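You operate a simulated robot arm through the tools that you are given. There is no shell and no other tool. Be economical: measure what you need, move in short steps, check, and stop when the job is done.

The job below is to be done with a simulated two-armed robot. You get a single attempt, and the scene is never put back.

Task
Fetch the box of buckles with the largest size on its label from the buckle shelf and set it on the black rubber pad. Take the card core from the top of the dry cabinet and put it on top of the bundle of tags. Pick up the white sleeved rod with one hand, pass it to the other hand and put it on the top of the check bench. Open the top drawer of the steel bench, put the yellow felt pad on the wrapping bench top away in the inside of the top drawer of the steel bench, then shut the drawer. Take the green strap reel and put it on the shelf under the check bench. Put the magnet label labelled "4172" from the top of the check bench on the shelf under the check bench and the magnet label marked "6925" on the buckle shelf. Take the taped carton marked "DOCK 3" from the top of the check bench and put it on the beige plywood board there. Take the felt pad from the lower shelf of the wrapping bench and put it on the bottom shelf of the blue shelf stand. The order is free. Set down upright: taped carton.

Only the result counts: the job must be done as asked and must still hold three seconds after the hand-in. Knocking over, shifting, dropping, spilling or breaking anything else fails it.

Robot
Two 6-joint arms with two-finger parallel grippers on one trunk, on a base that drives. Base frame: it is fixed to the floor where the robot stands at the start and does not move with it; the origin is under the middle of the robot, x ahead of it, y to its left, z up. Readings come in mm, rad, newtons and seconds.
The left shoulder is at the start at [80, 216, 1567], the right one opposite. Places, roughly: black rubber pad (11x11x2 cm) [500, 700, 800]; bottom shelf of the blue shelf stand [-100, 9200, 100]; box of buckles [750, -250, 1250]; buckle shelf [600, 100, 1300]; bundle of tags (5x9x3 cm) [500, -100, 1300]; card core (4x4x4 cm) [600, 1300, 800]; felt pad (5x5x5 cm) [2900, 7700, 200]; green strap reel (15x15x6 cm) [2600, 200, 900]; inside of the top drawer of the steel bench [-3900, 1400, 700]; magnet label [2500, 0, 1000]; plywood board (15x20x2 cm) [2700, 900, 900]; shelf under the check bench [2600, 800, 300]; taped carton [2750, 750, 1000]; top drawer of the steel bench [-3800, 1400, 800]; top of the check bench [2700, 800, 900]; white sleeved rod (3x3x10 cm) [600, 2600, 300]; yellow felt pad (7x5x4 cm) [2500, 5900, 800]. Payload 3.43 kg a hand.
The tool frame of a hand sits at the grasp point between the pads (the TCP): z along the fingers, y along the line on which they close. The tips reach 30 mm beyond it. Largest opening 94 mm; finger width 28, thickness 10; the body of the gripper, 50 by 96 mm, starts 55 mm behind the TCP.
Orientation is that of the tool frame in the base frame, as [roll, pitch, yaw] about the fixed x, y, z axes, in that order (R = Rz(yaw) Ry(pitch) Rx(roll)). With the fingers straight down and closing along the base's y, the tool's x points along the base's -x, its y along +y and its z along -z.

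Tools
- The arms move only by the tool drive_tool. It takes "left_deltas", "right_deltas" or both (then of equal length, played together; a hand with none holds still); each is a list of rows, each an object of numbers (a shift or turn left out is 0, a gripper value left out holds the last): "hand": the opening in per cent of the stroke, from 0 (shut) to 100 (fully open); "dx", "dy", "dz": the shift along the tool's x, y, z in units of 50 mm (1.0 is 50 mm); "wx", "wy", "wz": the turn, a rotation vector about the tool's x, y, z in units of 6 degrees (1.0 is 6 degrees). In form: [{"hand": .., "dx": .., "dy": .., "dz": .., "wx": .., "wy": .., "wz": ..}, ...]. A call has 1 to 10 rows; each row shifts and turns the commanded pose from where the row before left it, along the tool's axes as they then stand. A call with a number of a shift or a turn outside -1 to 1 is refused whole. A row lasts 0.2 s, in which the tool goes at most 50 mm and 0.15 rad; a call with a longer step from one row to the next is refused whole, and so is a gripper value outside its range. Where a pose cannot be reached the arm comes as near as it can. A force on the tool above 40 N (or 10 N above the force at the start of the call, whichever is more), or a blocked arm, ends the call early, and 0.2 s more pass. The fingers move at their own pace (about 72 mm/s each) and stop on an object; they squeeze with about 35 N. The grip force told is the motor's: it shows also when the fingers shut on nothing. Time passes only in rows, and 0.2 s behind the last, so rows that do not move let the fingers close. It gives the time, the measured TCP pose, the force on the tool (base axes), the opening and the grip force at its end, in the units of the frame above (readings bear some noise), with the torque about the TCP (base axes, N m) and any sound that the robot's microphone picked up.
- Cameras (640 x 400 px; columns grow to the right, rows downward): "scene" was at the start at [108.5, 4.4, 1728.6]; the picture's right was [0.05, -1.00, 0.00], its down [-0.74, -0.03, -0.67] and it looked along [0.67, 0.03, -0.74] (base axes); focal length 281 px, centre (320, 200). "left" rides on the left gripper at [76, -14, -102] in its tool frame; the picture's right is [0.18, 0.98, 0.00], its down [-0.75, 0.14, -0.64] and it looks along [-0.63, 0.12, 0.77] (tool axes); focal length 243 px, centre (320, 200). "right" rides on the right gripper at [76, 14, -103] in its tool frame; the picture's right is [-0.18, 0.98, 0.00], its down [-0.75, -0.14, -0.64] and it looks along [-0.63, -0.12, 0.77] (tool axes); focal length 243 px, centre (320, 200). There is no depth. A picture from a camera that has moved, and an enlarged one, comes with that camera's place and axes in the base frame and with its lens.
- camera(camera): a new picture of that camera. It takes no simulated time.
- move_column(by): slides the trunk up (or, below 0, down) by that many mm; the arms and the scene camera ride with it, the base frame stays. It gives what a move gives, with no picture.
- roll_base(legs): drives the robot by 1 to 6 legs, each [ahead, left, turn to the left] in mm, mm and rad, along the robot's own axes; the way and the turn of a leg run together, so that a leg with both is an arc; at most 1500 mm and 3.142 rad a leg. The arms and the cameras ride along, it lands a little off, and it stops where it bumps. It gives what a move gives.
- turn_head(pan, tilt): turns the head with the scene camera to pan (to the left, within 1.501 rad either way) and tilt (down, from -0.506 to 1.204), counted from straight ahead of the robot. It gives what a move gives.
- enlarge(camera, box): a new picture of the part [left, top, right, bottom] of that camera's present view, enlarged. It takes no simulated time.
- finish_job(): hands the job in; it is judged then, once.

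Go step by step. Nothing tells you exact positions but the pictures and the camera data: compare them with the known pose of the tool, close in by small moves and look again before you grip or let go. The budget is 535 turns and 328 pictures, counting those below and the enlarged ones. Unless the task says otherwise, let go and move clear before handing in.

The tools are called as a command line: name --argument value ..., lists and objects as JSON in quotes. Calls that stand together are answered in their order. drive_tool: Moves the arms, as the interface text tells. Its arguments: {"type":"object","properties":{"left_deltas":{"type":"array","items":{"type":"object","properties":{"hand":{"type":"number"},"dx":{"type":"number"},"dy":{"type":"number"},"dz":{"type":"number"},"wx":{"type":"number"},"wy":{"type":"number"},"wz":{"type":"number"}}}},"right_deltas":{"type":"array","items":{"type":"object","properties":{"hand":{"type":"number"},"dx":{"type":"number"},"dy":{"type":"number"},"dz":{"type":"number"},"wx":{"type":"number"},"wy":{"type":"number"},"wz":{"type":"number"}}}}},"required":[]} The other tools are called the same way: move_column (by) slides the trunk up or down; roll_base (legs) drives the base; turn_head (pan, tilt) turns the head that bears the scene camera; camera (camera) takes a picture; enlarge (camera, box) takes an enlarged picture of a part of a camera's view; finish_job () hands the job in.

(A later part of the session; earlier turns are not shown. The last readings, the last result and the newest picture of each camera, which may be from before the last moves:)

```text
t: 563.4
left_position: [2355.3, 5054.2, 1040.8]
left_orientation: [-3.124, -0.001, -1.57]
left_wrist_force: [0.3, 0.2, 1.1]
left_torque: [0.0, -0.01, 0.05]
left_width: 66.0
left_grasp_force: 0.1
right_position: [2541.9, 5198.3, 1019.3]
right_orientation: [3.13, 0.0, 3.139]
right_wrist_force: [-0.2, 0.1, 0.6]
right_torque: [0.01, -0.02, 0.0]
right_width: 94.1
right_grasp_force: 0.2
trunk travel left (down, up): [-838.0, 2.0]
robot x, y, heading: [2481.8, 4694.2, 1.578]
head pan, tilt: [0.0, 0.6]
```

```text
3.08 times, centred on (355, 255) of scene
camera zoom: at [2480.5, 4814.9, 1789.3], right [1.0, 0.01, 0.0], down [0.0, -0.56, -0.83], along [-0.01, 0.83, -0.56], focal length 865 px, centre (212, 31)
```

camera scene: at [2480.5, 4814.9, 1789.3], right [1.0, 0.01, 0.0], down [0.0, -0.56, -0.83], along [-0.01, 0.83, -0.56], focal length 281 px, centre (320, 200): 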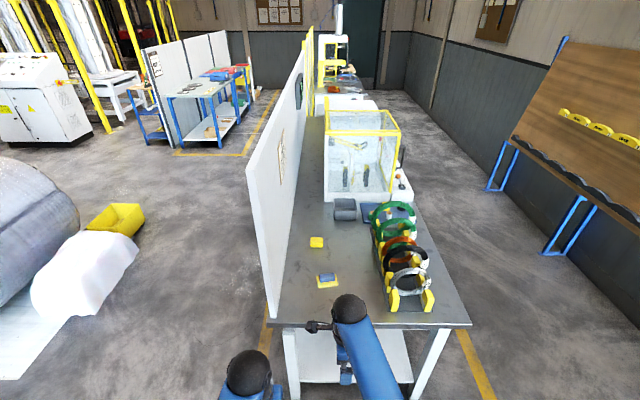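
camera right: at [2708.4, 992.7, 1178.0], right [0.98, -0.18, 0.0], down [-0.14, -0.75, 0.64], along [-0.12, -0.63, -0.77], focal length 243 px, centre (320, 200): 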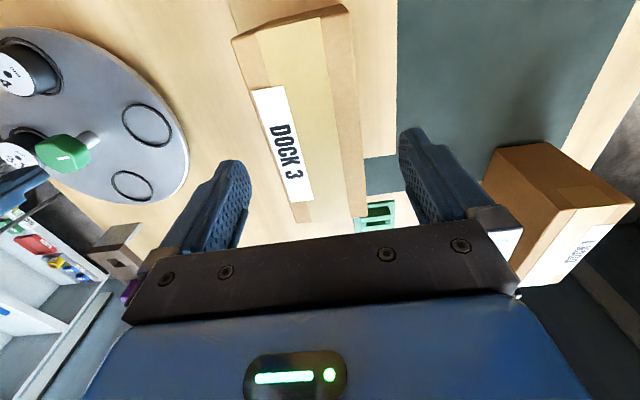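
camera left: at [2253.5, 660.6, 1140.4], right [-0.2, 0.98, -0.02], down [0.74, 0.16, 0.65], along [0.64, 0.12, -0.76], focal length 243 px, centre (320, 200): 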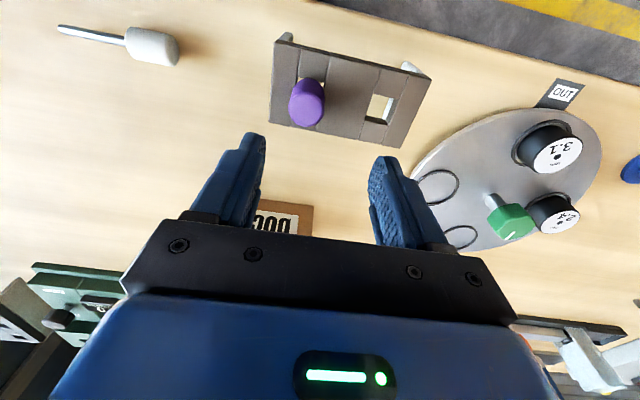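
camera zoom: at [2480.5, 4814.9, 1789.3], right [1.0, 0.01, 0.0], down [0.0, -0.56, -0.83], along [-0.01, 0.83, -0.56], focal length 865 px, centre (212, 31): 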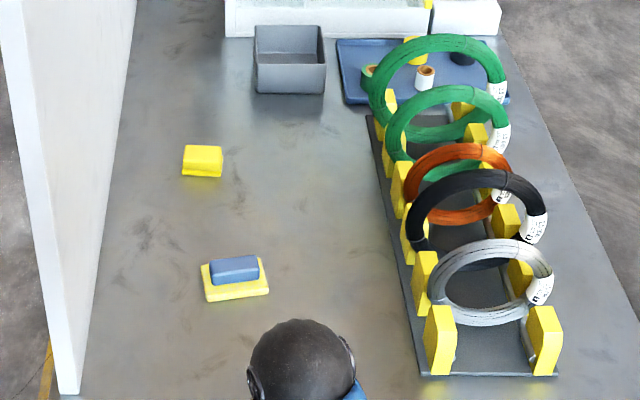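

The target is the plain yellow block at ≈(2450,5860); the one with a blue grip is something else. I tilt the left hand 45° forward and pull the right hand back.

drive_tool --left_deltas '[{"wy": -1}, {"wy": -1}, {"wy": -1}, {"wy": -1}, {"wy": -1}, {"wy": -1}, {"wy": -1}, {"wy": -0.5}, {}]' --right_deltas '[{"dy": -0.8}, {"dy": -0.8}, {"dy": -0.6}, {}, {}, {}, {}, {}, {}]'

```text
t: 565.4
left_position: [2354.6, 5053.9, 1040.6]
left_orientation: [-3.118, 0.786, -1.554]
left_wrist_force: [0.3, 0.6, 0.3]
left_torque: [0.01, 0.0, -0.01]
left_width: 65.9
left_grasp_force: 0.0
right_position: [2542.3, 5088.7, 1015.8]
right_orientation: [3.129, 0.001, 3.14]
right_wrist_force: [-0.1, -0.4, -0.5]
right_torque: [0.02, 0.03, 0.01]
right_width: 94.0
right_grasp_force: 0.0
trunk travel left (down, up): [-838.0, 2.0]
robot x, y, heading: [2486.0, 4694.4, 1.576]
head pan, tilt: [0.0, 0.6]
```

drive_tool --left_deltas '[{"dx": -0.59, "dy": -0.32, "dz": 0.59, "hand": 100}, {"dx": -0.59, "dy": -0.32, "dz": 0.59}, {"dx": -0.59, "dy": -0.32, "dz": 0.59}, {"dx": -0.59, "dy": -0.32, "dz": 0.59}, {"dx": -0.59, "dy": -0.32, "dz": 0.59}, {"dx": -0.59, "dy": -0.32, "dz": 0.59}, {}]'

move_column --by -120

roll_base --legs '[[380, 0, -0.005]]'

camera --camera "left"

camera --camera "scene"

```text
t: 567.0
left_position: [2450.4, 5305.3, 1042.8]
left_orientation: [-3.116, 0.784, -1.553]
left_wrist_force: [-0.7, -0.2, -0.1]
left_torque: [0.03, -0.03, -0.02]
left_width: 94.0
left_grasp_force: 0.1
right_position: [2541.8, 5088.1, 1017.1]
right_orientation: [3.129, 0.001, 3.141]
right_wrist_force: [-0.1, -0.2, -0.7]
right_torque: [0.01, 0.02, 0.0]
right_width: 94.0
right_grasp_force: 0.0
trunk travel left (down, up): [-838.0, 2.0]
robot x, y, heading: [2480.3, 4699.6, 1.582]
head pan, tilt: [0.0, 0.6]
```

```text
t: 568.5
left_position: [2450.0, 5305.9, 921.1]
left_orientation: [-3.118, 0.785, -1.553]
left_wrist_force: [0.1, 0.0, 0.6]
left_torque: [-0.03, 0.0, -0.02]
left_width: 94.0
left_grasp_force: 0.0
right_position: [2540.9, 5088.5, 896.8]
right_orientation: [3.128, 0.001, 3.141]
right_wrist_force: [1.2, -0.5, -0.6]
right_torque: [0.0, 0.06, -0.02]
right_width: 94.2
right_grasp_force: 0.1
trunk travel left (down, up): [-718.0, 122.0]
robot x, y, heading: [2483.3, 4696.0, 1.575]
head pan, tilt: [0.0, 0.6]
```

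```text
t: 570.9
left_position: [2452.8, 5688.4, 922.9]
left_orientation: [-3.116, 0.787, -1.559]
left_wrist_force: [1.0, 0.0, 0.9]
left_torque: [0.02, 0.01, 0.04]
left_width: 94.0
left_grasp_force: 0.0
right_position: [2543.1, 5468.7, 897.9]
right_orientation: [3.129, 0.002, 3.135]
right_wrist_force: [0.4, 1.2, -0.6]
right_torque: [0.01, 0.03, 0.02]
right_width: 94.2
right_grasp_force: 0.1
trunk travel left (down, up): [-718.0, 122.0]
robot x, y, heading: [2482.7, 5077.2, 1.57]
head pan, tilt: [0.0, 0.6]
```

```text
112 pictures are left
camera left: at [2466.1, 5560.7, 941.5], right [-0.98, -0.12, -0.15], down [-0.16, 0.08, 0.98], along [-0.11, 0.99, -0.1], focal length 243 px, centre (320, 200)
```

left: 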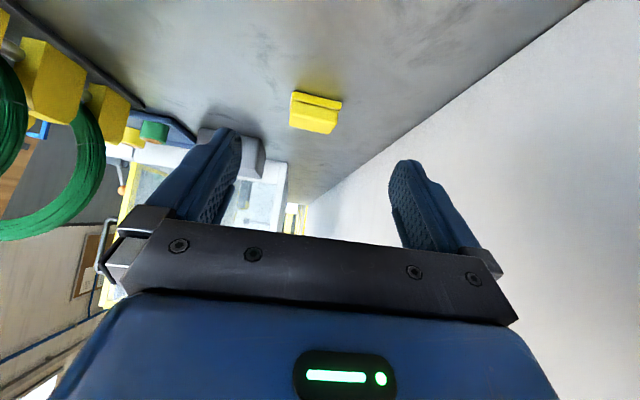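

```text
111 pictures are left
camera scene: at [2479.2, 5195.4, 1669.5], right [1.0, 0.0, 0.0], down [0.0, -0.56, -0.83], along [0.0, 0.83, -0.56], focal length 281 px, centre (320, 200)
```

scene: 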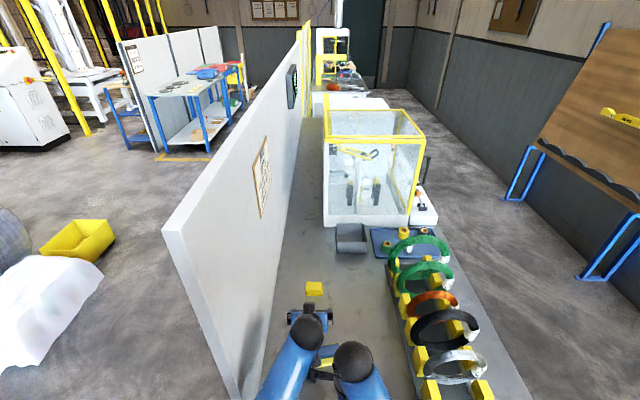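

Block is at ≈(2455,5903,781), bench top ≈761. I need to stand further right for reach: retract the right hand, shift the base, and then extend the left arm.

drive_tool --right_deltas '[{"dy": -0.7}, {"dy": -0.7}, {"dy": -0.4}, {}]'

roll_base --legs '[[0, -170, 0]]'

drive_tool --left_deltas '[{"dy": 0.8}, {"dy": 0.8}, {"dy": 0.8}, {"dy": 0.8}, {"dy": 0.2, "dx": -0.5, "dz": 0.5}, {"dx": -0.5, "dz": 0.5}, {}]'

camera --camera "scene"

```text
t: 571.9
left_position: [2452.8, 5689.7, 921.1]
left_orientation: [-3.118, 0.785, -1.56]
left_wrist_force: [0.0, -0.1, -0.3]
left_torque: [-0.04, 0.02, -0.02]
left_width: 93.9
left_grasp_force: 0.0
right_position: [2542.2, 5380.2, 894.5]
right_orientation: [3.13, 0.002, 3.134]
right_wrist_force: [0.4, -0.4, -0.3]
right_torque: [0.0, 0.01, 0.02]
right_width: 93.9
right_grasp_force: 0.1
trunk travel left (down, up): [-718.0, 122.0]
robot x, y, heading: [2479.7, 5079.4, 1.573]
head pan, tilt: [0.0, 0.6]
```

```text
t: 573.4
left_position: [2621.1, 5688.3, 921.9]
left_orientation: [-3.112, 0.787, -1.554]
left_wrist_force: [-0.1, 0.3, -0.9]
left_torque: [-0.02, -0.01, -0.02]
left_width: 93.9
left_grasp_force: 0.1
right_position: [2709.7, 5380.2, 894.8]
right_orientation: [3.13, 0.003, 3.135]
right_wrist_force: [-0.4, 0.0, 0.5]
right_torque: [0.0, 0.0, 0.02]
right_width: 94.0
right_grasp_force: 0.1
trunk travel left (down, up): [-718.0, 122.0]
robot x, y, heading: [2650.2, 5074.7, 1.575]
head pan, tilt: [0.0, 0.6]
```

```text
t: 575.0
left_position: [2452.1, 5760.3, 919.3]
left_orientation: [-3.119, 0.785, -1.558]
left_wrist_force: [0.0, -0.4, 0.4]
left_torque: [0.0, -0.01, 0.0]
left_width: 94.1
left_grasp_force: 0.1
right_position: [2711.7, 5380.3, 895.0]
right_orientation: [3.127, 0.002, 3.133]
right_wrist_force: [0.4, 0.1, 0.4]
right_torque: [0.0, -0.02, 0.0]
right_width: 94.1
right_grasp_force: 0.0
trunk travel left (down, up): [-718.0, 122.0]
robot x, y, heading: [2646.2, 5079.3, 1.574]
head pan, tilt: [0.0, 0.6]
```

```text
110 pictures are left
camera scene: at [2649.1, 5196.6, 1669.4], right [1.0, 0.0, 0.0], down [0.0, -0.56, -0.83], along [0.0, 0.83, -0.56], focal length 281 px, centre (320, 200)
```

scene: 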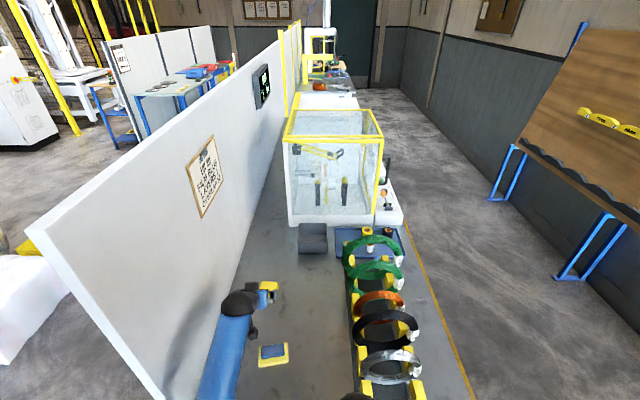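

move_column --by -60

roll_base --legs '[[35, 0, 0]]'

drive_tool --left_deltas '[{"dx": -0.5, "dz": 0.5}, {}]'

camera --camera "left"

```text
t: 576.0
left_position: [2452.8, 5760.2, 858.8]
left_orientation: [-3.118, 0.785, -1.559]
left_wrist_force: [-0.1, 0.0, 0.2]
left_torque: [-0.01, -0.02, 0.0]
left_width: 93.8
left_grasp_force: 0.0
right_position: [2711.8, 5380.9, 836.6]
right_orientation: [3.129, 0.004, 3.135]
right_wrist_force: [-0.1, -0.2, -0.1]
right_torque: [0.05, -0.04, 0.01]
right_width: 93.9
right_grasp_force: 0.2
trunk travel left (down, up): [-658.0, 182.0]
robot x, y, heading: [2652.8, 5076.2, 1.572]
head pan, tilt: [0.0, 0.6]
```

```text
t: 576.9
left_position: [2452.0, 5788.5, 862.8]
left_orientation: [-3.118, 0.791, -1.557]
left_wrist_force: [0.1, -0.3, 0.6]
left_torque: [-0.03, -0.02, -0.03]
left_width: 93.9
left_grasp_force: 0.0
right_position: [2712.6, 5409.8, 837.4]
right_orientation: [3.124, 0.001, 3.134]
right_wrist_force: [0.7, 0.0, 0.5]
right_torque: [0.05, 0.04, -0.02]
right_width: 94.0
right_grasp_force: 0.0
trunk travel left (down, up): [-658.0, 182.0]
robot x, y, heading: [2653.9, 5111.5, 1.572]
head pan, tilt: [0.0, 0.6]
```

```text
t: 577.5
left_position: [2451.6, 5827.6, 858.9]
left_orientation: [-3.117, 0.787, -1.557]
left_wrist_force: [0.0, 0.1, 0.3]
left_torque: [0.02, 0.0, 0.0]
left_width: 93.8
left_grasp_force: 0.0
right_position: [2711.5, 5412.9, 836.2]
right_orientation: [3.127, 0.0, 3.135]
right_wrist_force: [0.1, 0.1, -0.6]
right_torque: [0.01, 0.03, 0.02]
right_width: 94.0
right_grasp_force: 0.1
trunk travel left (down, up): [-658.0, 182.0]
robot x, y, heading: [2652.6, 5107.8, 1.571]
head pan, tilt: [0.0, 0.6]
```

```text
109 pictures are left
camera left: at [2464.9, 5699.9, 879.1], right [-0.98, -0.13, -0.15], down [-0.16, 0.08, 0.98], along [-0.11, 0.99, -0.1], focal length 243 px, centre (320, 200)
```

left: 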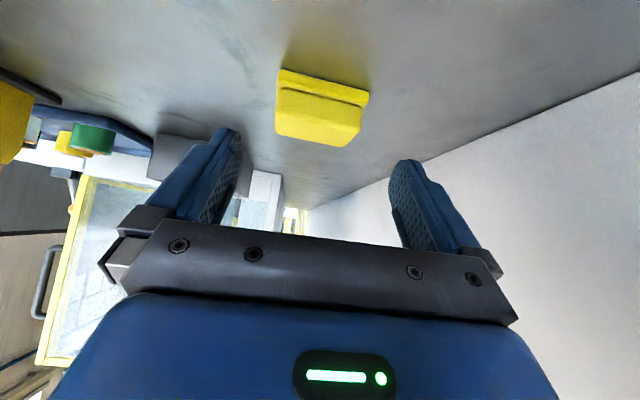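

Aligned. Advance along the tool axis.

drive_tool --left_deltas '[{"dz": 0.5}, {"dz": 0.5}, {}]'

camera --camera "left"

```text
t: 578.3
left_position: [2452.6, 5863.0, 822.1]
left_orientation: [-3.116, 0.783, -1.559]
left_wrist_force: [0.1, -0.4, 0.5]
left_torque: [-0.03, -0.06, 0.02]
left_width: 94.2
left_grasp_force: 0.1
right_position: [2712.7, 5413.7, 834.8]
right_orientation: [3.13, 0.001, 3.134]
right_wrist_force: [-0.5, 0.0, -0.7]
right_torque: [-0.02, 0.02, 0.0]
right_width: 94.0
right_grasp_force: 0.1
trunk travel left (down, up): [-658.0, 182.0]
robot x, y, heading: [2651.6, 5110.3, 1.572]
head pan, tilt: [0.0, 0.6]
```

```text
108 pictures are left
camera left: at [2466.2, 5736.6, 842.1], right [-0.98, -0.13, -0.15], down [-0.16, 0.08, 0.98], along [-0.11, 0.99, -0.1], focal length 243 px, centre (320, 200)
```

left: 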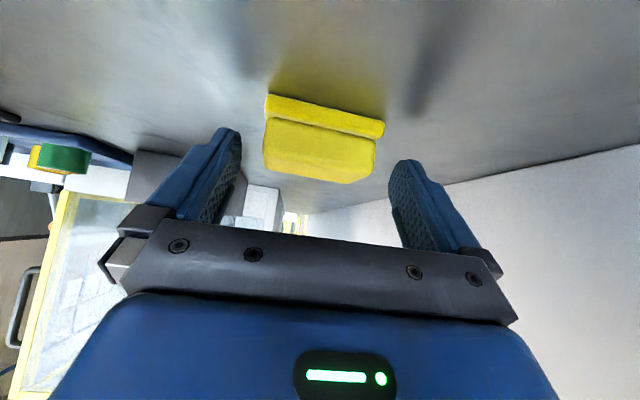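

drive_tool --left_deltas '[{"dz": 0.25}, {"dz": 0.2}, {}]'

camera --camera "left"

```text
t: 579.1
left_position: [2453.4, 5879.7, 811.3]
left_orientation: [-3.119, 0.792, -1.558]
left_wrist_force: [-0.8, -9.9, 17.5]
left_torque: [-0.13, 0.86, 0.49]
left_width: 94.1
left_grasp_force: 0.2
right_position: [2712.1, 5409.6, 837.4]
right_orientation: [3.126, -0.001, 3.135]
right_wrist_force: [0.6, -0.3, 0.2]
right_torque: [-0.02, -0.05, -0.02]
right_width: 94.0
right_grasp_force: 0.0
trunk travel left (down, up): [-658.0, 182.0]
robot x, y, heading: [2649.3, 5112.0, 1.571]
head pan, tilt: [0.0, 0.6]
```

```text
107 pictures are left
camera left: at [2466.8, 5751.6, 830.0], right [-0.98, -0.12, -0.15], down [-0.16, 0.07, 0.98], along [-0.11, 0.99, -0.09], focal length 243 px, centre (320, 200)
```

left: 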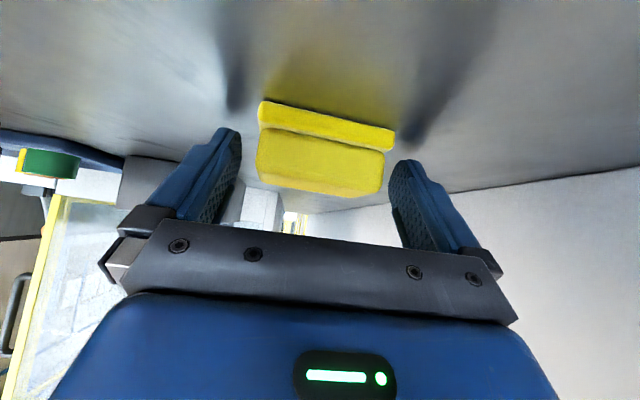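

Fingertips touch the bench (top ≈780). Ease up, move forward a little and close.

drive_tool --left_deltas '[{"dx": -0.1, "dz": -0.06}, {"dx": -0.14, "dz": 0.14}, {"hand": 0}, {}, {}, {}]'

drive_tool --left_deltas '[{"dx": -0.4, "dz": -0.4}, {"dx": -0.5, "dz": -0.5}, {"dx": -0.5, "dz": -0.5}, {}]'

camera --camera "left"

```text
t: 580.5
left_position: [2453.0, 5891.4, 812.5]
left_orientation: [-3.117, 0.783, -1.559]
left_wrist_force: [0.2, 0.8, 0.1]
left_torque: [0.01, -0.01, 0.0]
left_width: 69.2
left_grasp_force: 34.1
right_position: [2710.6, 5414.1, 836.0]
right_orientation: [3.129, 0.001, 3.134]
right_wrist_force: [0.1, -0.8, 0.3]
right_torque: [0.02, 0.0, 0.0]
right_width: 94.3
right_grasp_force: 0.0
trunk travel left (down, up): [-658.0, 182.0]
robot x, y, heading: [2649.4, 5112.3, 1.566]
head pan, tilt: [0.0, 0.6]
```

```text
t: 581.5
left_position: [2452.0, 5892.3, 912.4]
left_orientation: [-3.116, 0.783, -1.559]
left_wrist_force: [-0.4, -0.6, -1.4]
left_torque: [0.01, -0.01, -0.02]
left_width: 69.3
left_grasp_force: 34.9
right_position: [2712.0, 5413.8, 835.6]
right_orientation: [3.129, 0.0, 3.135]
right_wrist_force: [0.1, 0.2, -0.1]
right_torque: [0.0, -0.01, 0.01]
right_width: 93.9
right_grasp_force: 0.1
trunk travel left (down, up): [-658.0, 182.0]
robot x, y, heading: [2648.2, 5113.1, 1.568]
head pan, tilt: [0.0, 0.6]
```

```text
106 pictures are left
camera left: at [2465.0, 5765.3, 931.1], right [-0.98, -0.13, -0.15], down [-0.16, 0.08, 0.98], along [-0.11, 0.99, -0.1], focal length 243 px, centre (320, 200)
```

left: 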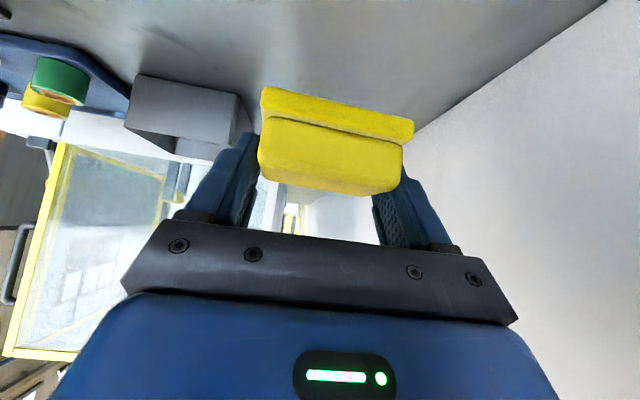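

Yellow pad held. Back out, retract the left arm, then go round to the bench's far side for the other felt pad.

roll_base --legs '[[-520, 0, 0]]'

drive_tool --left_deltas '[{"dx": 0.6, "dz": -0.6, "dy": -0.1}, {"dx": 0.6, "dz": -0.6, "dy": -0.1}, {"dx": 0.6, "dz": -0.6, "dy": -0.1}, {"dx": 0.6, "dz": -0.6}, {"dx": 0.6, "dz": -0.6}, {"dx": 0.6, "dz": -0.6}, {"dx": 0.6, "dz": -0.6}, {"dx": 0.6, "dz": -0.6}, {}]'

roll_base --legs '[[0, -900, 0]]'

turn_head --pan 0 --tilt 0.3

camera --camera "scene"

```text
t: 584.5
left_position: [2454.2, 5373.4, 910.9]
left_orientation: [-3.117, 0.784, -1.562]
left_wrist_force: [-1.0, 0.4, -0.8]
left_torque: [0.03, 0.0, 0.03]
left_width: 69.0
left_grasp_force: 34.9
right_position: [2712.3, 4892.5, 836.0]
right_orientation: [3.131, 0.001, 3.131]
right_wrist_force: [-0.7, 0.3, 0.9]
right_torque: [0.01, -0.01, 0.02]
right_width: 93.9
right_grasp_force: 0.1
trunk travel left (down, up): [-658.0, 182.0]
robot x, y, heading: [2649.3, 4590.6, 1.572]
head pan, tilt: [0.0, 0.6]
```

```text
t: 586.5
left_position: [2465.9, 5033.2, 911.9]
left_orientation: [-3.117, 0.783, -1.561]
left_wrist_force: [-0.7, -0.4, -0.8]
left_torque: [-0.03, -0.04, -0.04]
left_width: 69.2
left_grasp_force: 34.5
right_position: [2712.5, 4893.3, 834.9]
right_orientation: [3.131, 0.003, 3.13]
right_wrist_force: [-0.4, 0.2, -0.2]
right_torque: [-0.01, 0.01, 0.0]
right_width: 93.9
right_grasp_force: 0.0
trunk travel left (down, up): [-658.0, 182.0]
robot x, y, heading: [2648.7, 4592.9, 1.567]
head pan, tilt: [0.0, 0.6]
```

```text
t: 591.2
left_position: [3358.4, 5025.8, 911.2]
left_orientation: [-3.117, 0.784, -1.576]
left_wrist_force: [0.2, 0.7, -0.2]
left_torque: [-0.01, -0.02, 0.0]
left_width: 69.1
left_grasp_force: 35.5
right_position: [3603.6, 4883.0, 836.1]
right_orientation: [3.129, 0.002, 3.116]
right_wrist_force: [-0.4, 0.3, 0.1]
right_torque: [-0.04, -0.02, 0.02]
right_width: 93.7
right_grasp_force: 0.0
trunk travel left (down, up): [-658.0, 182.0]
robot x, y, heading: [3535.5, 4579.5, 1.555]
head pan, tilt: [0.0, 0.6]
```

```text
t: 592.0
left_position: [3359.0, 5025.1, 912.0]
left_orientation: [-3.117, 0.783, -1.578]
left_wrist_force: [-0.2, 0.2, -0.3]
left_torque: [0.02, 0.04, -0.02]
left_width: 69.2
left_grasp_force: 35.4
right_position: [3603.4, 4882.8, 835.6]
right_orientation: [3.13, 0.0, 3.118]
right_wrist_force: [0.3, 0.7, -0.1]
right_torque: [0.0, 0.0, 0.02]
right_width: 93.8
right_grasp_force: 0.1
trunk travel left (down, up): [-658.0, 182.0]
robot x, y, heading: [3538.2, 4581.0, 1.554]
head pan, tilt: [0.0, 0.3]
```

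```text
105 pictures are left
camera scene: at [3538.2, 4706.7, 1636.7], right [1.0, -0.02, 0.0], down [-0.01, -0.3, -0.95], along [0.02, 0.95, -0.3], focal length 281 px, centre (320, 200)
```

scene: 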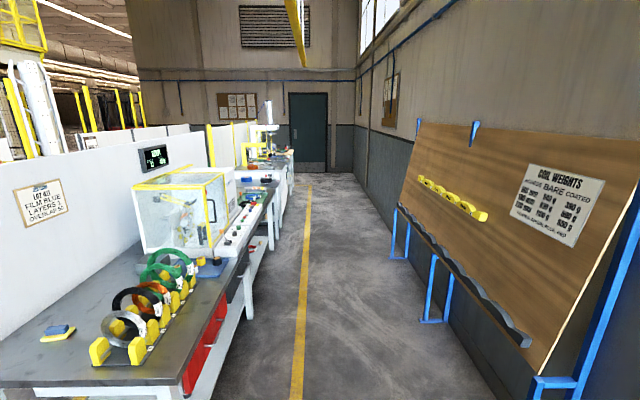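

The corridor is clear. Drive along it and look left to find the lower-shelf felt pad.

roll_base --legs '[[1450, 0, 0.016], [1100, 0, 0]]'

turn_head --pan 0.9 --tilt 0.7

camera --camera "scene"

```text
t: 604.5
left_position: [3363.6, 7578.2, 912.4]
left_orientation: [-3.117, 0.786, -1.561]
left_wrist_force: [0.3, 0.3, -1.1]
left_torque: [0.0, -0.01, 0.0]
left_width: 69.2
left_grasp_force: 34.7
right_position: [3611.1, 7439.3, 836.0]
right_orientation: [3.13, 0.002, 3.134]
right_wrist_force: [-0.8, 0.7, 0.0]
right_torque: [0.03, -0.04, 0.0]
right_width: 94.0
right_grasp_force: 0.1
trunk travel left (down, up): [-658.0, 182.0]
robot x, y, heading: [3546.7, 7140.3, 1.572]
head pan, tilt: [0.0, 0.3]
```

```text
t: 605.7
left_position: [3362.2, 7578.1, 912.2]
left_orientation: [-3.115, 0.783, -1.561]
left_wrist_force: [-0.3, -0.7, 0.0]
left_torque: [-0.03, 0.0, 0.0]
left_width: 69.3
left_grasp_force: 35.0
right_position: [3609.4, 7439.1, 836.4]
right_orientation: [3.129, 0.003, 3.132]
right_wrist_force: [-0.5, -0.3, -0.6]
right_torque: [0.0, -0.01, 0.01]
right_width: 94.0
right_grasp_force: 0.0
trunk travel left (down, up): [-658.0, 182.0]
robot x, y, heading: [3550.0, 7139.3, 1.567]
head pan, tilt: [0.901, 0.7]
```

```text
104 pictures are left
camera scene: at [3480.6, 7221.5, 1600.6], right [0.62, 0.78, 0.0], down [0.5, -0.4, -0.77], along [-0.6, 0.48, -0.64], focal length 281 px, centre (320, 200)
```

scene: 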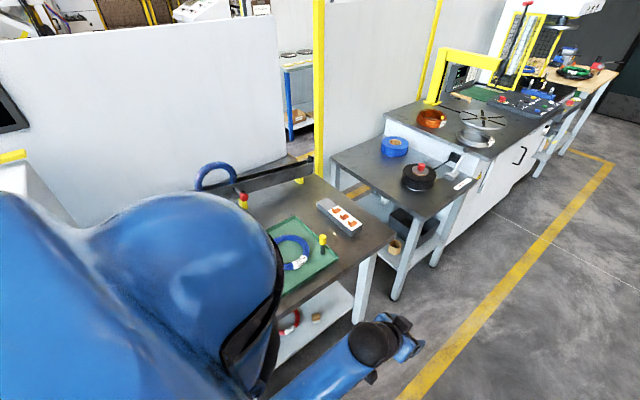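

enlarge --camera "scene" --box '[250, 270, 390, 360]'

```text
4.44 times, centred on (320, 315) of scene
camera zoom: at [3480.6, 7221.5, 1600.6], right [0.62, 0.78, 0.0], down [0.5, -0.4, -0.77], along [-0.6, 0.48, -0.64], focal length 1250 px, centre (320, -311)
```

zoom: 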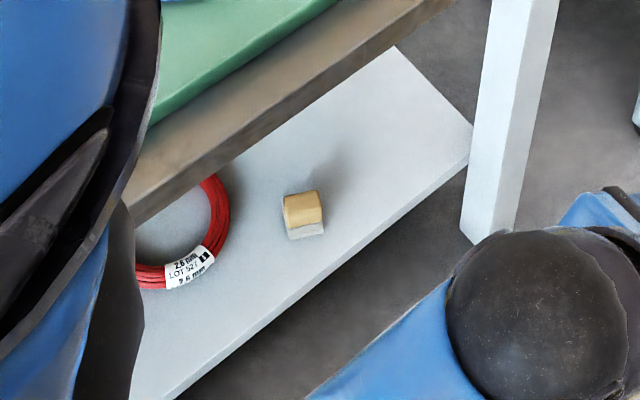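

The felt pad with its wooden grip is at about (2911,7657) on the lower shelf. I draw the left hand in, turn to face the bench, and lower the trunk.

drive_tool --left_deltas '[{"dx": 0.5, "dz": -0.5}, {"dx": 0.5, "dz": -0.5}, {"dx": 0.5, "dz": -0.5}, {"dx": 0.3, "dz": -0.3}, {"dx": -0.4, "dz": -0.4}, {"dx": -0.4, "dz": -0.4}, {}]'

roll_base --legs '[[456, 0, 0], [0, 0, 1.571]]'

drive_tool --right_deltas '[{"dy": 0.9}, {"dy": 0.9}, {"dy": 0.8}, {}]'

move_column --by -400

turn_head --pan 0 --tilt 0.6

camera --camera "scene"

```text
t: 607.3
left_position: [3364.8, 7464.7, 934.3]
left_orientation: [-3.117, 0.784, -1.558]
left_wrist_force: [0.8, 1.0, -0.3]
left_torque: [0.0, 0.01, 0.01]
left_width: 69.2
left_grasp_force: 34.7
left hand out of reach, approached as far as the arm can: row 5, 6
right_position: [3609.7, 7440.3, 835.4]
right_orientation: [3.129, 0.002, 3.133]
right_wrist_force: [-0.5, -0.1, 0.0]
right_torque: [0.02, 0.05, 0.0]
right_width: 93.7
right_grasp_force: 0.0
trunk travel left (down, up): [-658.0, 182.0]
robot x, y, heading: [3546.6, 7136.8, 1.572]
head pan, tilt: [0.901, 0.7]
```

```text
t: 613.8
left_position: [3222.3, 7410.5, 934.2]
left_orientation: [-3.118, 0.783, 0.012]
left_wrist_force: [0.6, 0.5, -1.0]
left_torque: [0.0, -0.01, 0.01]
left_width: 69.3
left_grasp_force: 34.7
right_position: [3246.8, 7653.9, 834.7]
right_orientation: [3.13, 0.002, -1.578]
right_wrist_force: [0.2, 0.3, -0.9]
right_torque: [-0.02, 0.02, -0.02]
right_width: 94.1
right_grasp_force: 0.1
trunk travel left (down, up): [-658.0, 182.0]
robot x, y, heading: [3548.2, 7590.5, -3.142]
head pan, tilt: [0.901, 0.7]
```

```text
t: 614.8
left_position: [3223.5, 7409.5, 934.1]
left_orientation: [-3.117, 0.785, 0.012]
left_wrist_force: [0.2, 0.4, -0.4]
left_torque: [0.02, 0.01, -0.01]
left_width: 69.1
left_grasp_force: 35.4
right_position: [3117.6, 7653.7, 837.3]
right_orientation: [3.13, 0.003, -1.577]
right_wrist_force: [0.3, 0.2, -0.1]
right_torque: [0.0, -0.03, 0.01]
right_width: 94.1
right_grasp_force: 0.1
trunk travel left (down, up): [-658.0, 182.0]
robot x, y, heading: [3552.3, 7595.7, -3.14]
head pan, tilt: [0.901, 0.7]
```

```text
t: 615.7
left_position: [3224.3, 7408.9, 899.0]
left_orientation: [-3.118, 0.787, 0.01]
left_wrist_force: [0.0, -0.7, 0.2]
left_torque: [0.03, 0.07, 0.01]
left_width: 68.7
left_grasp_force: 34.6
right_position: [3115.4, 7654.2, 808.5]
right_orientation: [3.115, -0.001, -1.581]
right_wrist_force: [5.0, 0.9, 8.2]
right_torque: [0.13, 0.26, -0.09]
right_width: 92.1
right_grasp_force: 0.0
trunk travel left (down, up): [-624.0, 216.0]
robot x, y, heading: [3550.3, 7593.0, 3.139]
head pan, tilt: [0.901, 0.7]
stopped: the force on the tool passed its limit at 57 N (the readings are from after the stop); the commanded pose is now the measured one
```

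```text
t: 616.9
left_position: [3223.8, 7411.0, 901.1]
left_orientation: [-3.117, 0.787, 0.012]
left_wrist_force: [0.2, -0.1, -0.7]
left_torque: [-0.01, -0.02, 0.0]
left_width: 69.3
left_grasp_force: 34.9
right_position: [3113.6, 7653.6, 808.9]
right_orientation: [3.116, -0.002, -1.58]
right_wrist_force: [4.8, 0.7, 9.2]
right_torque: [0.07, 0.28, -0.07]
right_width: 91.2
right_grasp_force: 0.0
trunk travel left (down, up): [-624.0, 216.0]
robot x, y, heading: [3548.6, 7592.5, 3.143]
head pan, tilt: [0.0, 0.6]
```

```text
102 pictures are left
camera scene: at [3431.3, 7592.9, 1575.9], right [0.0, 1.0, 0.0], down [0.56, 0.0, -0.83], along [-0.83, 0.0, -0.56], focal length 281 px, centre (320, 200)
```

scene: 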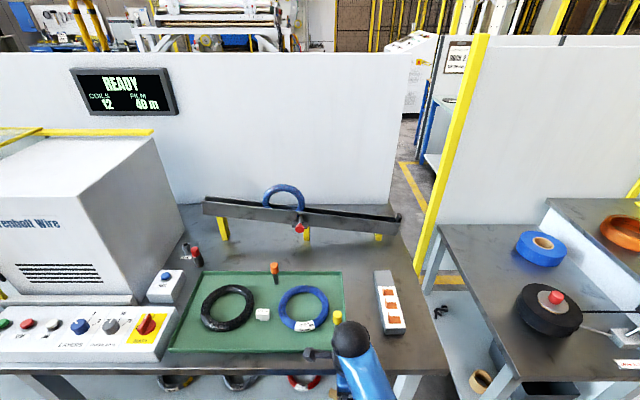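

The right fingertip touched the bench-top edge (x≈3065). Raise and back away, then lower.

move_column --by 40

roll_base --legs '[[-200, 0, 0]]'

move_column --by -400

move_column --by -160

camera --camera "scene"

```text
t: 617.7
left_position: [3219.7, 7410.3, 940.4]
left_orientation: [-3.116, 0.783, 0.012]
left_wrist_force: [0.0, 0.2, -1.0]
left_torque: [0.0, -0.04, 0.01]
left_width: 69.1
left_grasp_force: 34.8
right_position: [3113.4, 7653.6, 847.9]
right_orientation: [3.116, -0.001, -1.58]
right_wrist_force: [0.1, 0.3, 0.2]
right_torque: [-0.01, 0.02, 0.02]
right_width: 93.8
right_grasp_force: 0.0
trunk travel left (down, up): [-664.0, 176.0]
robot x, y, heading: [3543.2, 7592.4, 3.142]
head pan, tilt: [0.0, 0.6]
```

```text
t: 619.3
left_position: [3416.4, 7409.0, 939.2]
left_orientation: [-3.117, 0.78, 0.01]
left_wrist_force: [0.5, 1.0, -0.9]
left_torque: [0.0, -0.02, 0.02]
left_width: 69.2
left_grasp_force: 35.4
right_position: [3307.2, 7655.0, 846.8]
right_orientation: [3.119, -0.002, -1.58]
right_wrist_force: [-1.0, 0.4, -0.4]
right_torque: [-0.02, -0.01, -0.03]
right_width: 94.0
right_grasp_force: 0.0
trunk travel left (down, up): [-664.0, 176.0]
robot x, y, heading: [3748.8, 7592.3, 3.14]
head pan, tilt: [0.0, 0.6]
```

```text
t: 623.1
left_position: [3417.5, 7410.0, 539.1]
left_orientation: [-3.118, 0.786, 0.009]
left_wrist_force: [-0.3, -0.3, 0.1]
left_torque: [0.02, 0.0, 0.02]
left_width: 69.2
left_grasp_force: 35.4
right_position: [3309.7, 7654.1, 446.9]
right_orientation: [3.116, -0.001, -1.582]
right_wrist_force: [-0.5, -0.5, -0.1]
right_torque: [0.02, -0.02, 0.03]
right_width: 93.9
right_grasp_force: 0.2
trunk travel left (down, up): [-264.0, 576.0]
robot x, y, heading: [3745.7, 7590.0, 3.136]
head pan, tilt: [0.0, 0.6]
```

```text
t: 625.0
left_position: [3418.4, 7409.8, 380.6]
left_orientation: [-3.117, 0.786, 0.011]
left_wrist_force: [0.0, -0.3, -0.5]
left_torque: [0.02, 0.0, 0.0]
left_width: 69.2
left_grasp_force: 35.0
right_position: [3309.8, 7654.5, 288.2]
right_orientation: [3.117, -0.001, -1.58]
right_wrist_force: [-0.1, -0.3, 0.1]
right_torque: [-0.02, -0.02, 0.02]
right_width: 94.0
right_grasp_force: 0.1
trunk travel left (down, up): [-104.0, 736.0]
robot x, y, heading: [3743.3, 7590.6, 3.14]
head pan, tilt: [0.0, 0.6]
```

```text
101 pictures are left
camera scene: at [3625.7, 7593.0, 1055.8], right [0.0, 1.0, 0.0], down [0.56, 0.0, -0.83], along [-0.83, 0.0, -0.56], focal length 281 px, centre (320, 200)
```

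scene: 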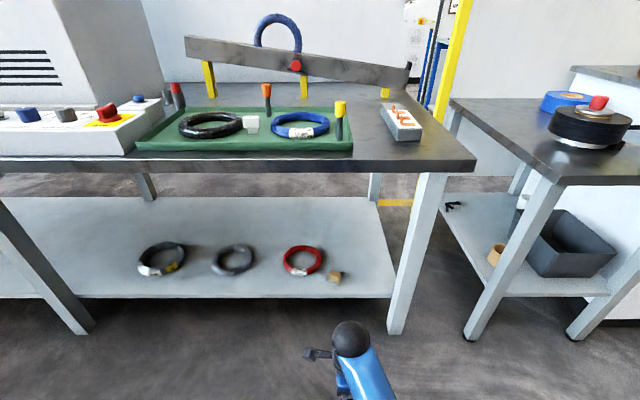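

Shelf front ≈x 3000, z≈215; felt pad at ≈(2931,7652). Raise slightly, drive in above it and look.

move_column --by 25

roll_base --legs '[[365, 0, 0.002]]'

camera --camera "right"

```text
t: 625.7
left_position: [3417.6, 7409.2, 405.2]
left_orientation: [-3.117, 0.786, 0.009]
left_wrist_force: [-0.9, -0.6, -1.0]
left_torque: [-0.01, 0.04, 0.02]
left_width: 69.2
left_grasp_force: 35.2
right_position: [3310.5, 7654.7, 312.4]
right_orientation: [3.118, -0.001, -1.581]
right_wrist_force: [1.3, -0.5, 0.3]
right_torque: [0.02, 0.01, 0.02]
right_width: 94.1
right_grasp_force: 0.1
trunk travel left (down, up): [-129.0, 711.0]
robot x, y, heading: [3744.3, 7590.9, 3.132]
head pan, tilt: [0.0, 0.6]
```

```text
t: 628.0
left_position: [3049.9, 7409.0, 404.3]
left_orientation: [-3.116, 0.784, 0.014]
left_wrist_force: [-0.2, -0.2, -0.5]
left_torque: [0.0, -0.01, -0.01]
left_width: 69.1
left_grasp_force: 34.9
right_position: [2942.3, 7652.2, 312.9]
right_orientation: [3.117, -0.001, -1.579]
right_wrist_force: [-0.5, -0.3, 0.6]
right_torque: [0.01, 0.0, -0.02]
right_width: 94.0
right_grasp_force: 0.0
trunk travel left (down, up): [-129.0, 711.0]
robot x, y, heading: [3375.6, 7593.6, -3.144]
head pan, tilt: [0.0, 0.6]
```

```text
100 pictures are left
camera right: at [2929.0, 7577.6, 414.2], right [-0.98, 0.19, 0.02], down [0.16, 0.75, 0.64], along [0.1, 0.63, -0.77], focal length 243 px, centre (320, 200)
```

right: 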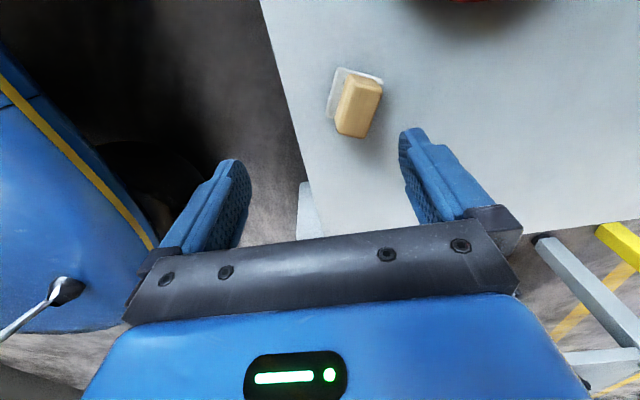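

drive_tool --right_deltas '[{"dx": 0.28, "dy": 0.64, "hand": 65}, {"dz": 0.5}, {}]'

camera --camera "right"

```text
t: 628.8
left_position: [3050.3, 7406.9, 404.1]
left_orientation: [-3.116, 0.784, 0.013]
left_wrist_force: [0.9, -0.3, -1.0]
left_torque: [-0.01, 0.01, 0.02]
left_width: 69.0
left_grasp_force: 34.8
right_position: [2909.8, 7639.3, 288.7]
right_orientation: [3.118, 0.001, -1.578]
right_wrist_force: [0.1, 0.4, 0.1]
right_torque: [-0.02, 0.02, -0.03]
right_width: 61.2
right_grasp_force: 0.1
trunk travel left (down, up): [-129.0, 711.0]
robot x, y, heading: [3376.1, 7591.4, -3.144]
head pan, tilt: [0.0, 0.6]
```

```text
99 pictures are left
camera right: at [2896.3, 7563.8, 390.1], right [-0.98, 0.19, 0.02], down [0.16, 0.75, 0.64], along [0.1, 0.63, -0.77], focal length 243 px, centre (320, 200)
```

right: 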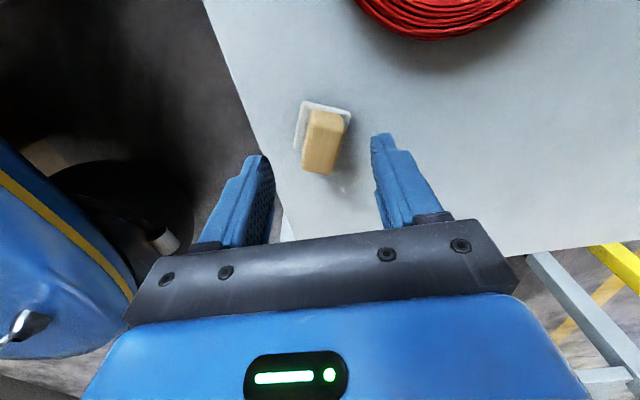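

drive_tool --right_deltas '[{"dz": 0.3}, {"dz": 0.3}, {}]'

camera --camera "right"

```text
t: 629.6
left_position: [3051.3, 7408.0, 404.6]
left_orientation: [-3.119, 0.785, 0.015]
left_wrist_force: [-0.7, -0.4, 0.0]
left_torque: [0.02, 0.02, -0.01]
left_width: 69.3
left_grasp_force: 35.0
right_position: [2908.5, 7639.3, 257.9]
right_orientation: [3.117, -0.002, -1.575]
right_wrist_force: [-0.1, -0.3, 0.1]
right_torque: [-0.02, 0.0, 0.0]
right_width: 61.1
right_grasp_force: 0.1
trunk travel left (down, up): [-129.0, 711.0]
robot x, y, heading: [3381.6, 7590.8, -3.138]
head pan, tilt: [0.0, 0.6]
```

```text
98 pictures are left
camera right: at [2895.6, 7564.0, 360.0], right [-0.98, 0.19, 0.02], down [0.16, 0.75, 0.64], along [0.1, 0.63, -0.77], focal length 243 px, centre (320, 200)
```

right: 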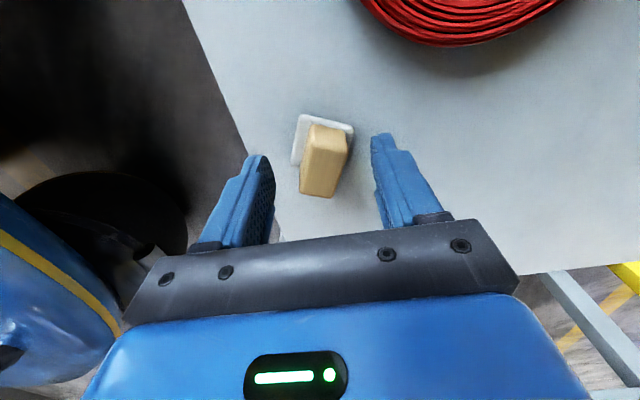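

drive_tool --right_deltas '[{"dz": 0.15}, {"dz": 0.12}, {}]'

```text
t: 630.4
left_position: [3050.9, 7409.0, 405.7]
left_orientation: [-3.118, 0.787, 0.015]
left_wrist_force: [0.0, -0.5, -1.1]
left_torque: [-0.04, 0.01, -0.04]
left_width: 69.1
left_grasp_force: 35.0
right_position: [2908.6, 7639.7, 244.8]
right_orientation: [3.117, -0.002, -1.577]
right_wrist_force: [-0.7, -0.2, -1.0]
right_torque: [0.01, 0.03, 0.02]
right_width: 61.4
right_grasp_force: 0.1
trunk travel left (down, up): [-129.0, 711.0]
robot x, y, heading: [3377.6, 7590.9, -3.145]
head pan, tilt: [0.0, 0.6]
```

Now close and lift.

drive_tool --right_deltas '[{"hand": 0}, {}, {}, {}, {}]'

drive_tool --right_deltas '[{"dz": -0.4}, {"dz": -0.5}, {"dz": -0.3}, {}]'

camera --camera "right"

```text
t: 631.6
left_position: [3051.5, 7408.4, 405.6]
left_orientation: [-3.118, 0.785, 0.013]
left_wrist_force: [-0.6, -0.3, -0.4]
left_torque: [0.01, 0.04, 0.01]
left_width: 69.0
left_grasp_force: 34.7
right_position: [2908.4, 7640.6, 245.2]
right_orientation: [3.115, -0.001, -1.577]
right_wrist_force: [1.0, 1.0, 2.7]
right_torque: [0.13, -0.05, 0.04]
right_width: 25.2
right_grasp_force: 34.5
trunk travel left (down, up): [-129.0, 711.0]
robot x, y, heading: [3376.4, 7590.6, -3.145]
head pan, tilt: [0.0, 0.6]
```

```text
t: 632.6
left_position: [3051.5, 7408.9, 404.5]
left_orientation: [-3.116, 0.784, 0.014]
left_wrist_force: [-0.3, -0.6, -0.9]
left_torque: [0.0, 0.01, -0.02]
left_width: 69.2
left_grasp_force: 34.8
right_position: [2909.5, 7639.1, 305.1]
right_orientation: [3.116, -0.003, -1.578]
right_wrist_force: [0.3, -0.1, 1.2]
right_torque: [-0.02, 0.04, 0.01]
right_width: 25.0
right_grasp_force: 34.6
trunk travel left (down, up): [-129.0, 711.0]
robot x, y, heading: [3377.4, 7590.0, -3.14]
head pan, tilt: [0.0, 0.6]
```

```text
97 pictures are left
camera right: at [2896.6, 7563.7, 406.6], right [-0.98, 0.19, 0.02], down [0.16, 0.75, 0.64], along [0.1, 0.63, -0.77], focal length 243 px, centre (320, 200)
```

right: 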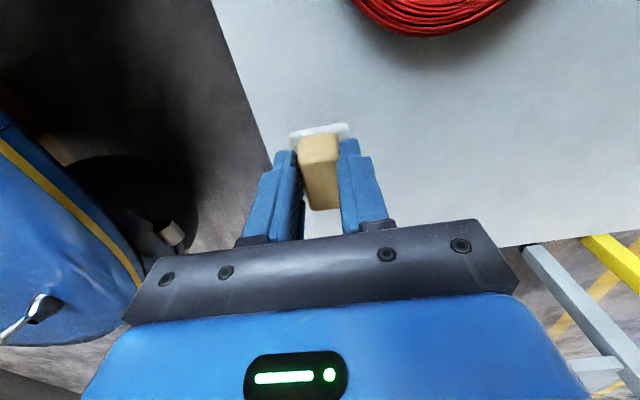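

Felt pad held. Back out, raise the trunk, and return along the corridor towards the blue shelf stand.

roll_base --legs '[[-300, 0, 0]]'

move_column --by 400

move_column --by 150

roll_base --legs '[[0, 0, -1.57], [-1450, 0, 0], [-1400, 0, 0]]'

```text
t: 634.7
left_position: [3353.4, 7409.9, 405.4]
left_orientation: [-3.118, 0.786, 0.013]
left_wrist_force: [0.2, -0.7, -0.8]
left_torque: [0.03, 0.0, -0.01]
left_width: 68.8
left_grasp_force: 34.5
right_position: [3210.7, 7639.9, 304.9]
right_orientation: [3.115, -0.002, -1.578]
right_wrist_force: [-0.3, -0.2, -0.5]
right_torque: [0.0, -0.02, -0.01]
right_width: 24.8
right_grasp_force: 35.6
trunk travel left (down, up): [-129.0, 711.0]
robot x, y, heading: [3679.8, 7593.0, -3.144]
head pan, tilt: [0.0, 0.6]
```

```text
t: 638.5
left_position: [3353.0, 7409.6, 805.1]
left_orientation: [-3.119, 0.788, 0.013]
left_wrist_force: [0.2, -0.5, -1.6]
left_torque: [0.01, 0.03, 0.02]
left_width: 69.1
left_grasp_force: 35.3
right_position: [3211.9, 7640.6, 705.7]
right_orientation: [3.118, -0.002, -1.58]
right_wrist_force: [0.4, -0.1, -0.7]
right_torque: [0.04, -0.05, 0.0]
right_width: 24.7
right_grasp_force: 35.6
trunk travel left (down, up): [-529.0, 311.0]
robot x, y, heading: [3679.3, 7591.6, -3.14]
head pan, tilt: [0.0, 0.6]
```

```text
t: 640.3
left_position: [3352.2, 7410.5, 955.6]
left_orientation: [-3.118, 0.786, 0.013]
left_wrist_force: [-0.1, -1.1, -0.1]
left_torque: [0.0, 0.03, -0.01]
left_width: 69.2
left_grasp_force: 35.2
right_position: [3212.1, 7639.6, 855.9]
right_orientation: [3.119, -0.002, -1.579]
right_wrist_force: [0.5, 0.7, -0.6]
right_torque: [0.0, -0.03, 0.02]
right_width: 24.8
right_grasp_force: 35.3
trunk travel left (down, up): [-679.0, 161.0]
robot x, y, heading: [3677.2, 7592.4, -3.146]
head pan, tilt: [0.0, 0.6]
```

```text
t: 657.8
left_position: [3508.1, 5078.3, 955.5]
left_orientation: [-3.116, 0.785, -1.555]
left_wrist_force: [0.5, -0.2, -1.4]
left_torque: [-0.04, -0.04, 0.01]
left_width: 69.2
left_grasp_force: 35.6
right_position: [3737.1, 5219.9, 855.2]
right_orientation: [3.118, -0.001, 3.136]
right_wrist_force: [0.4, -1.0, 0.1]
right_torque: [0.03, -0.01, 0.0]
right_width: 25.0
right_grasp_force: 35.1
trunk travel left (down, up): [-679.0, 161.0]
robot x, y, heading: [3688.7, 4751.7, 1.573]
head pan, tilt: [0.0, 0.6]
```

roll_base --legs '[[0, 1450, 0], [0, 640, 0], [1450, 0, 0]]'

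turn_head --pan 0.35 --tilt 0.3

camera --camera "scene"

```text
t: 675.0
left_position: [1407.7, 6516.9, 954.7]
left_orientation: [-3.118, 0.787, -1.549]
left_wrist_force: [-0.7, 0.3, 0.3]
left_torque: [0.03, 0.01, 0.01]
left_width: 69.2
left_grasp_force: 34.9
right_position: [1635.7, 6659.9, 855.7]
right_orientation: [3.114, -0.001, -3.14]
right_wrist_force: [0.0, 0.3, -1.7]
right_torque: [-0.01, 0.05, -0.01]
right_width: 24.8
right_grasp_force: 35.0
trunk travel left (down, up): [-679.0, 161.0]
robot x, y, heading: [1590.1, 6194.5, 1.582]
head pan, tilt: [0.0, 0.6]
```

```text
t: 675.8
left_position: [1407.8, 6517.6, 955.0]
left_orientation: [-3.117, 0.785, -1.548]
left_wrist_force: [0.1, 0.0, -1.2]
left_torque: [-0.02, 0.0, -0.04]
left_width: 68.9
left_grasp_force: 35.1
right_position: [1637.1, 6660.1, 854.5]
right_orientation: [3.118, 0.0, -3.14]
right_wrist_force: [-0.9, -0.6, -0.5]
right_torque: [0.01, -0.02, -0.03]
right_width: 24.8
right_grasp_force: 35.6
trunk travel left (down, up): [-679.0, 161.0]
robot x, y, heading: [1593.9, 6194.9, 1.584]
head pan, tilt: [0.351, 0.3]
```

```text
96 pictures are left
camera scene: at [1559.7, 6310.4, 1658.1], right [0.94, 0.35, 0.0], down [0.1, -0.28, -0.95], along [-0.34, 0.89, -0.3], focal length 281 px, centre (320, 200)
```

scene: 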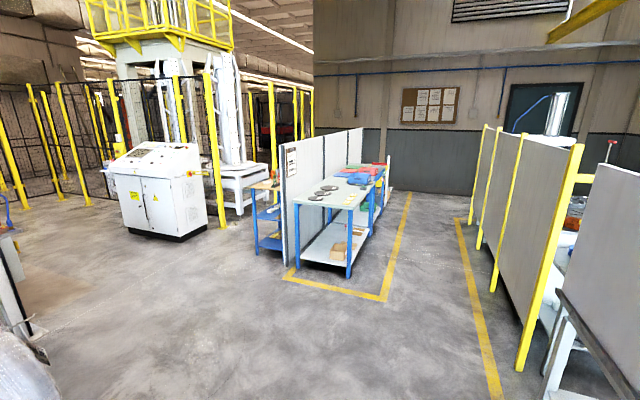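

enlarge --camera "scene" --box '[230, 160, 370, 290]'

```text
3.08 times, centred on (300, 225) of scene
camera zoom: at [1559.7, 6310.4, 1658.1], right [0.94, 0.35, 0.0], down [0.1, -0.28, -0.95], along [-0.34, 0.89, -0.3], focal length 865 px, centre (382, 123)
```

zoom: 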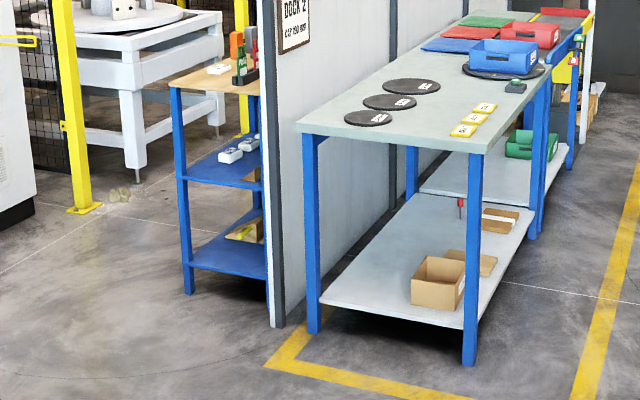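

The blue shelf stand's front is y≈8900, x −250…130; bottom shelf z≈116. I drive in front of it.

roll_base --legs '[[1450, 0, -0.012], [0, 1450, 0], [0, 240, 0]]'

turn_head --pan 0 --tilt 0.6

camera --camera "scene"

```text
t: 691.2
left_position: [-286.4, 7972.4, 955.2]
left_orientation: [-3.119, 0.785, -1.572]
left_wrist_force: [0.7, -0.2, -0.8]
left_torque: [-0.02, 0.01, -0.02]
left_width: 69.1
left_grasp_force: 34.8
right_position: [-55.1, 8110.7, 854.4]
right_orientation: [3.118, -0.004, 3.121]
right_wrist_force: [0.8, 0.7, -0.5]
right_torque: [-0.04, -0.01, -0.03]
right_width: 24.8
right_grasp_force: 34.5
trunk travel left (down, up): [-679.0, 161.0]
robot x, y, heading: [-110.5, 7643.5, 1.558]
head pan, tilt: [0.351, 0.3]
```

```text
t: 692.0
left_position: [-290.0, 7974.8, 955.2]
left_orientation: [-3.115, 0.784, -1.57]
left_wrist_force: [-0.1, -0.6, 0.3]
left_torque: [-0.02, 0.02, 0.03]
left_width: 69.1
left_grasp_force: 35.6
right_position: [-56.5, 8111.6, 854.1]
right_orientation: [3.116, -0.001, 3.121]
right_wrist_force: [0.4, -0.4, -0.3]
right_torque: [-0.01, 0.01, -0.01]
right_width: 24.7
right_grasp_force: 35.0
trunk travel left (down, up): [-679.0, 161.0]
robot x, y, heading: [-112.6, 7643.2, 1.558]
head pan, tilt: [0.0, 0.6]
```

```text
94 pictures are left
camera scene: at [-111.0, 7764.1, 1630.7], right [1.0, -0.01, 0.0], down [-0.01, -0.56, -0.83], along [0.01, 0.83, -0.56], focal length 281 px, centre (320, 200)
```

scene: 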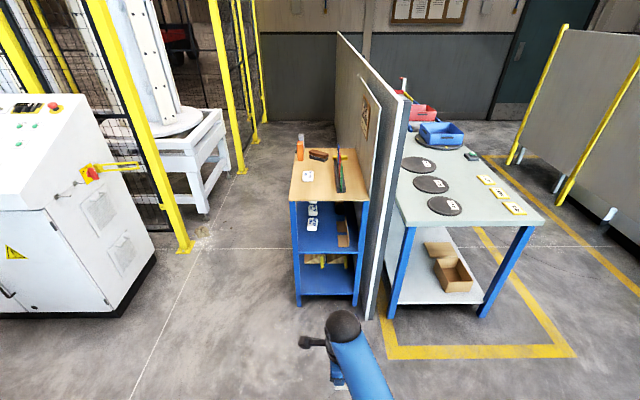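

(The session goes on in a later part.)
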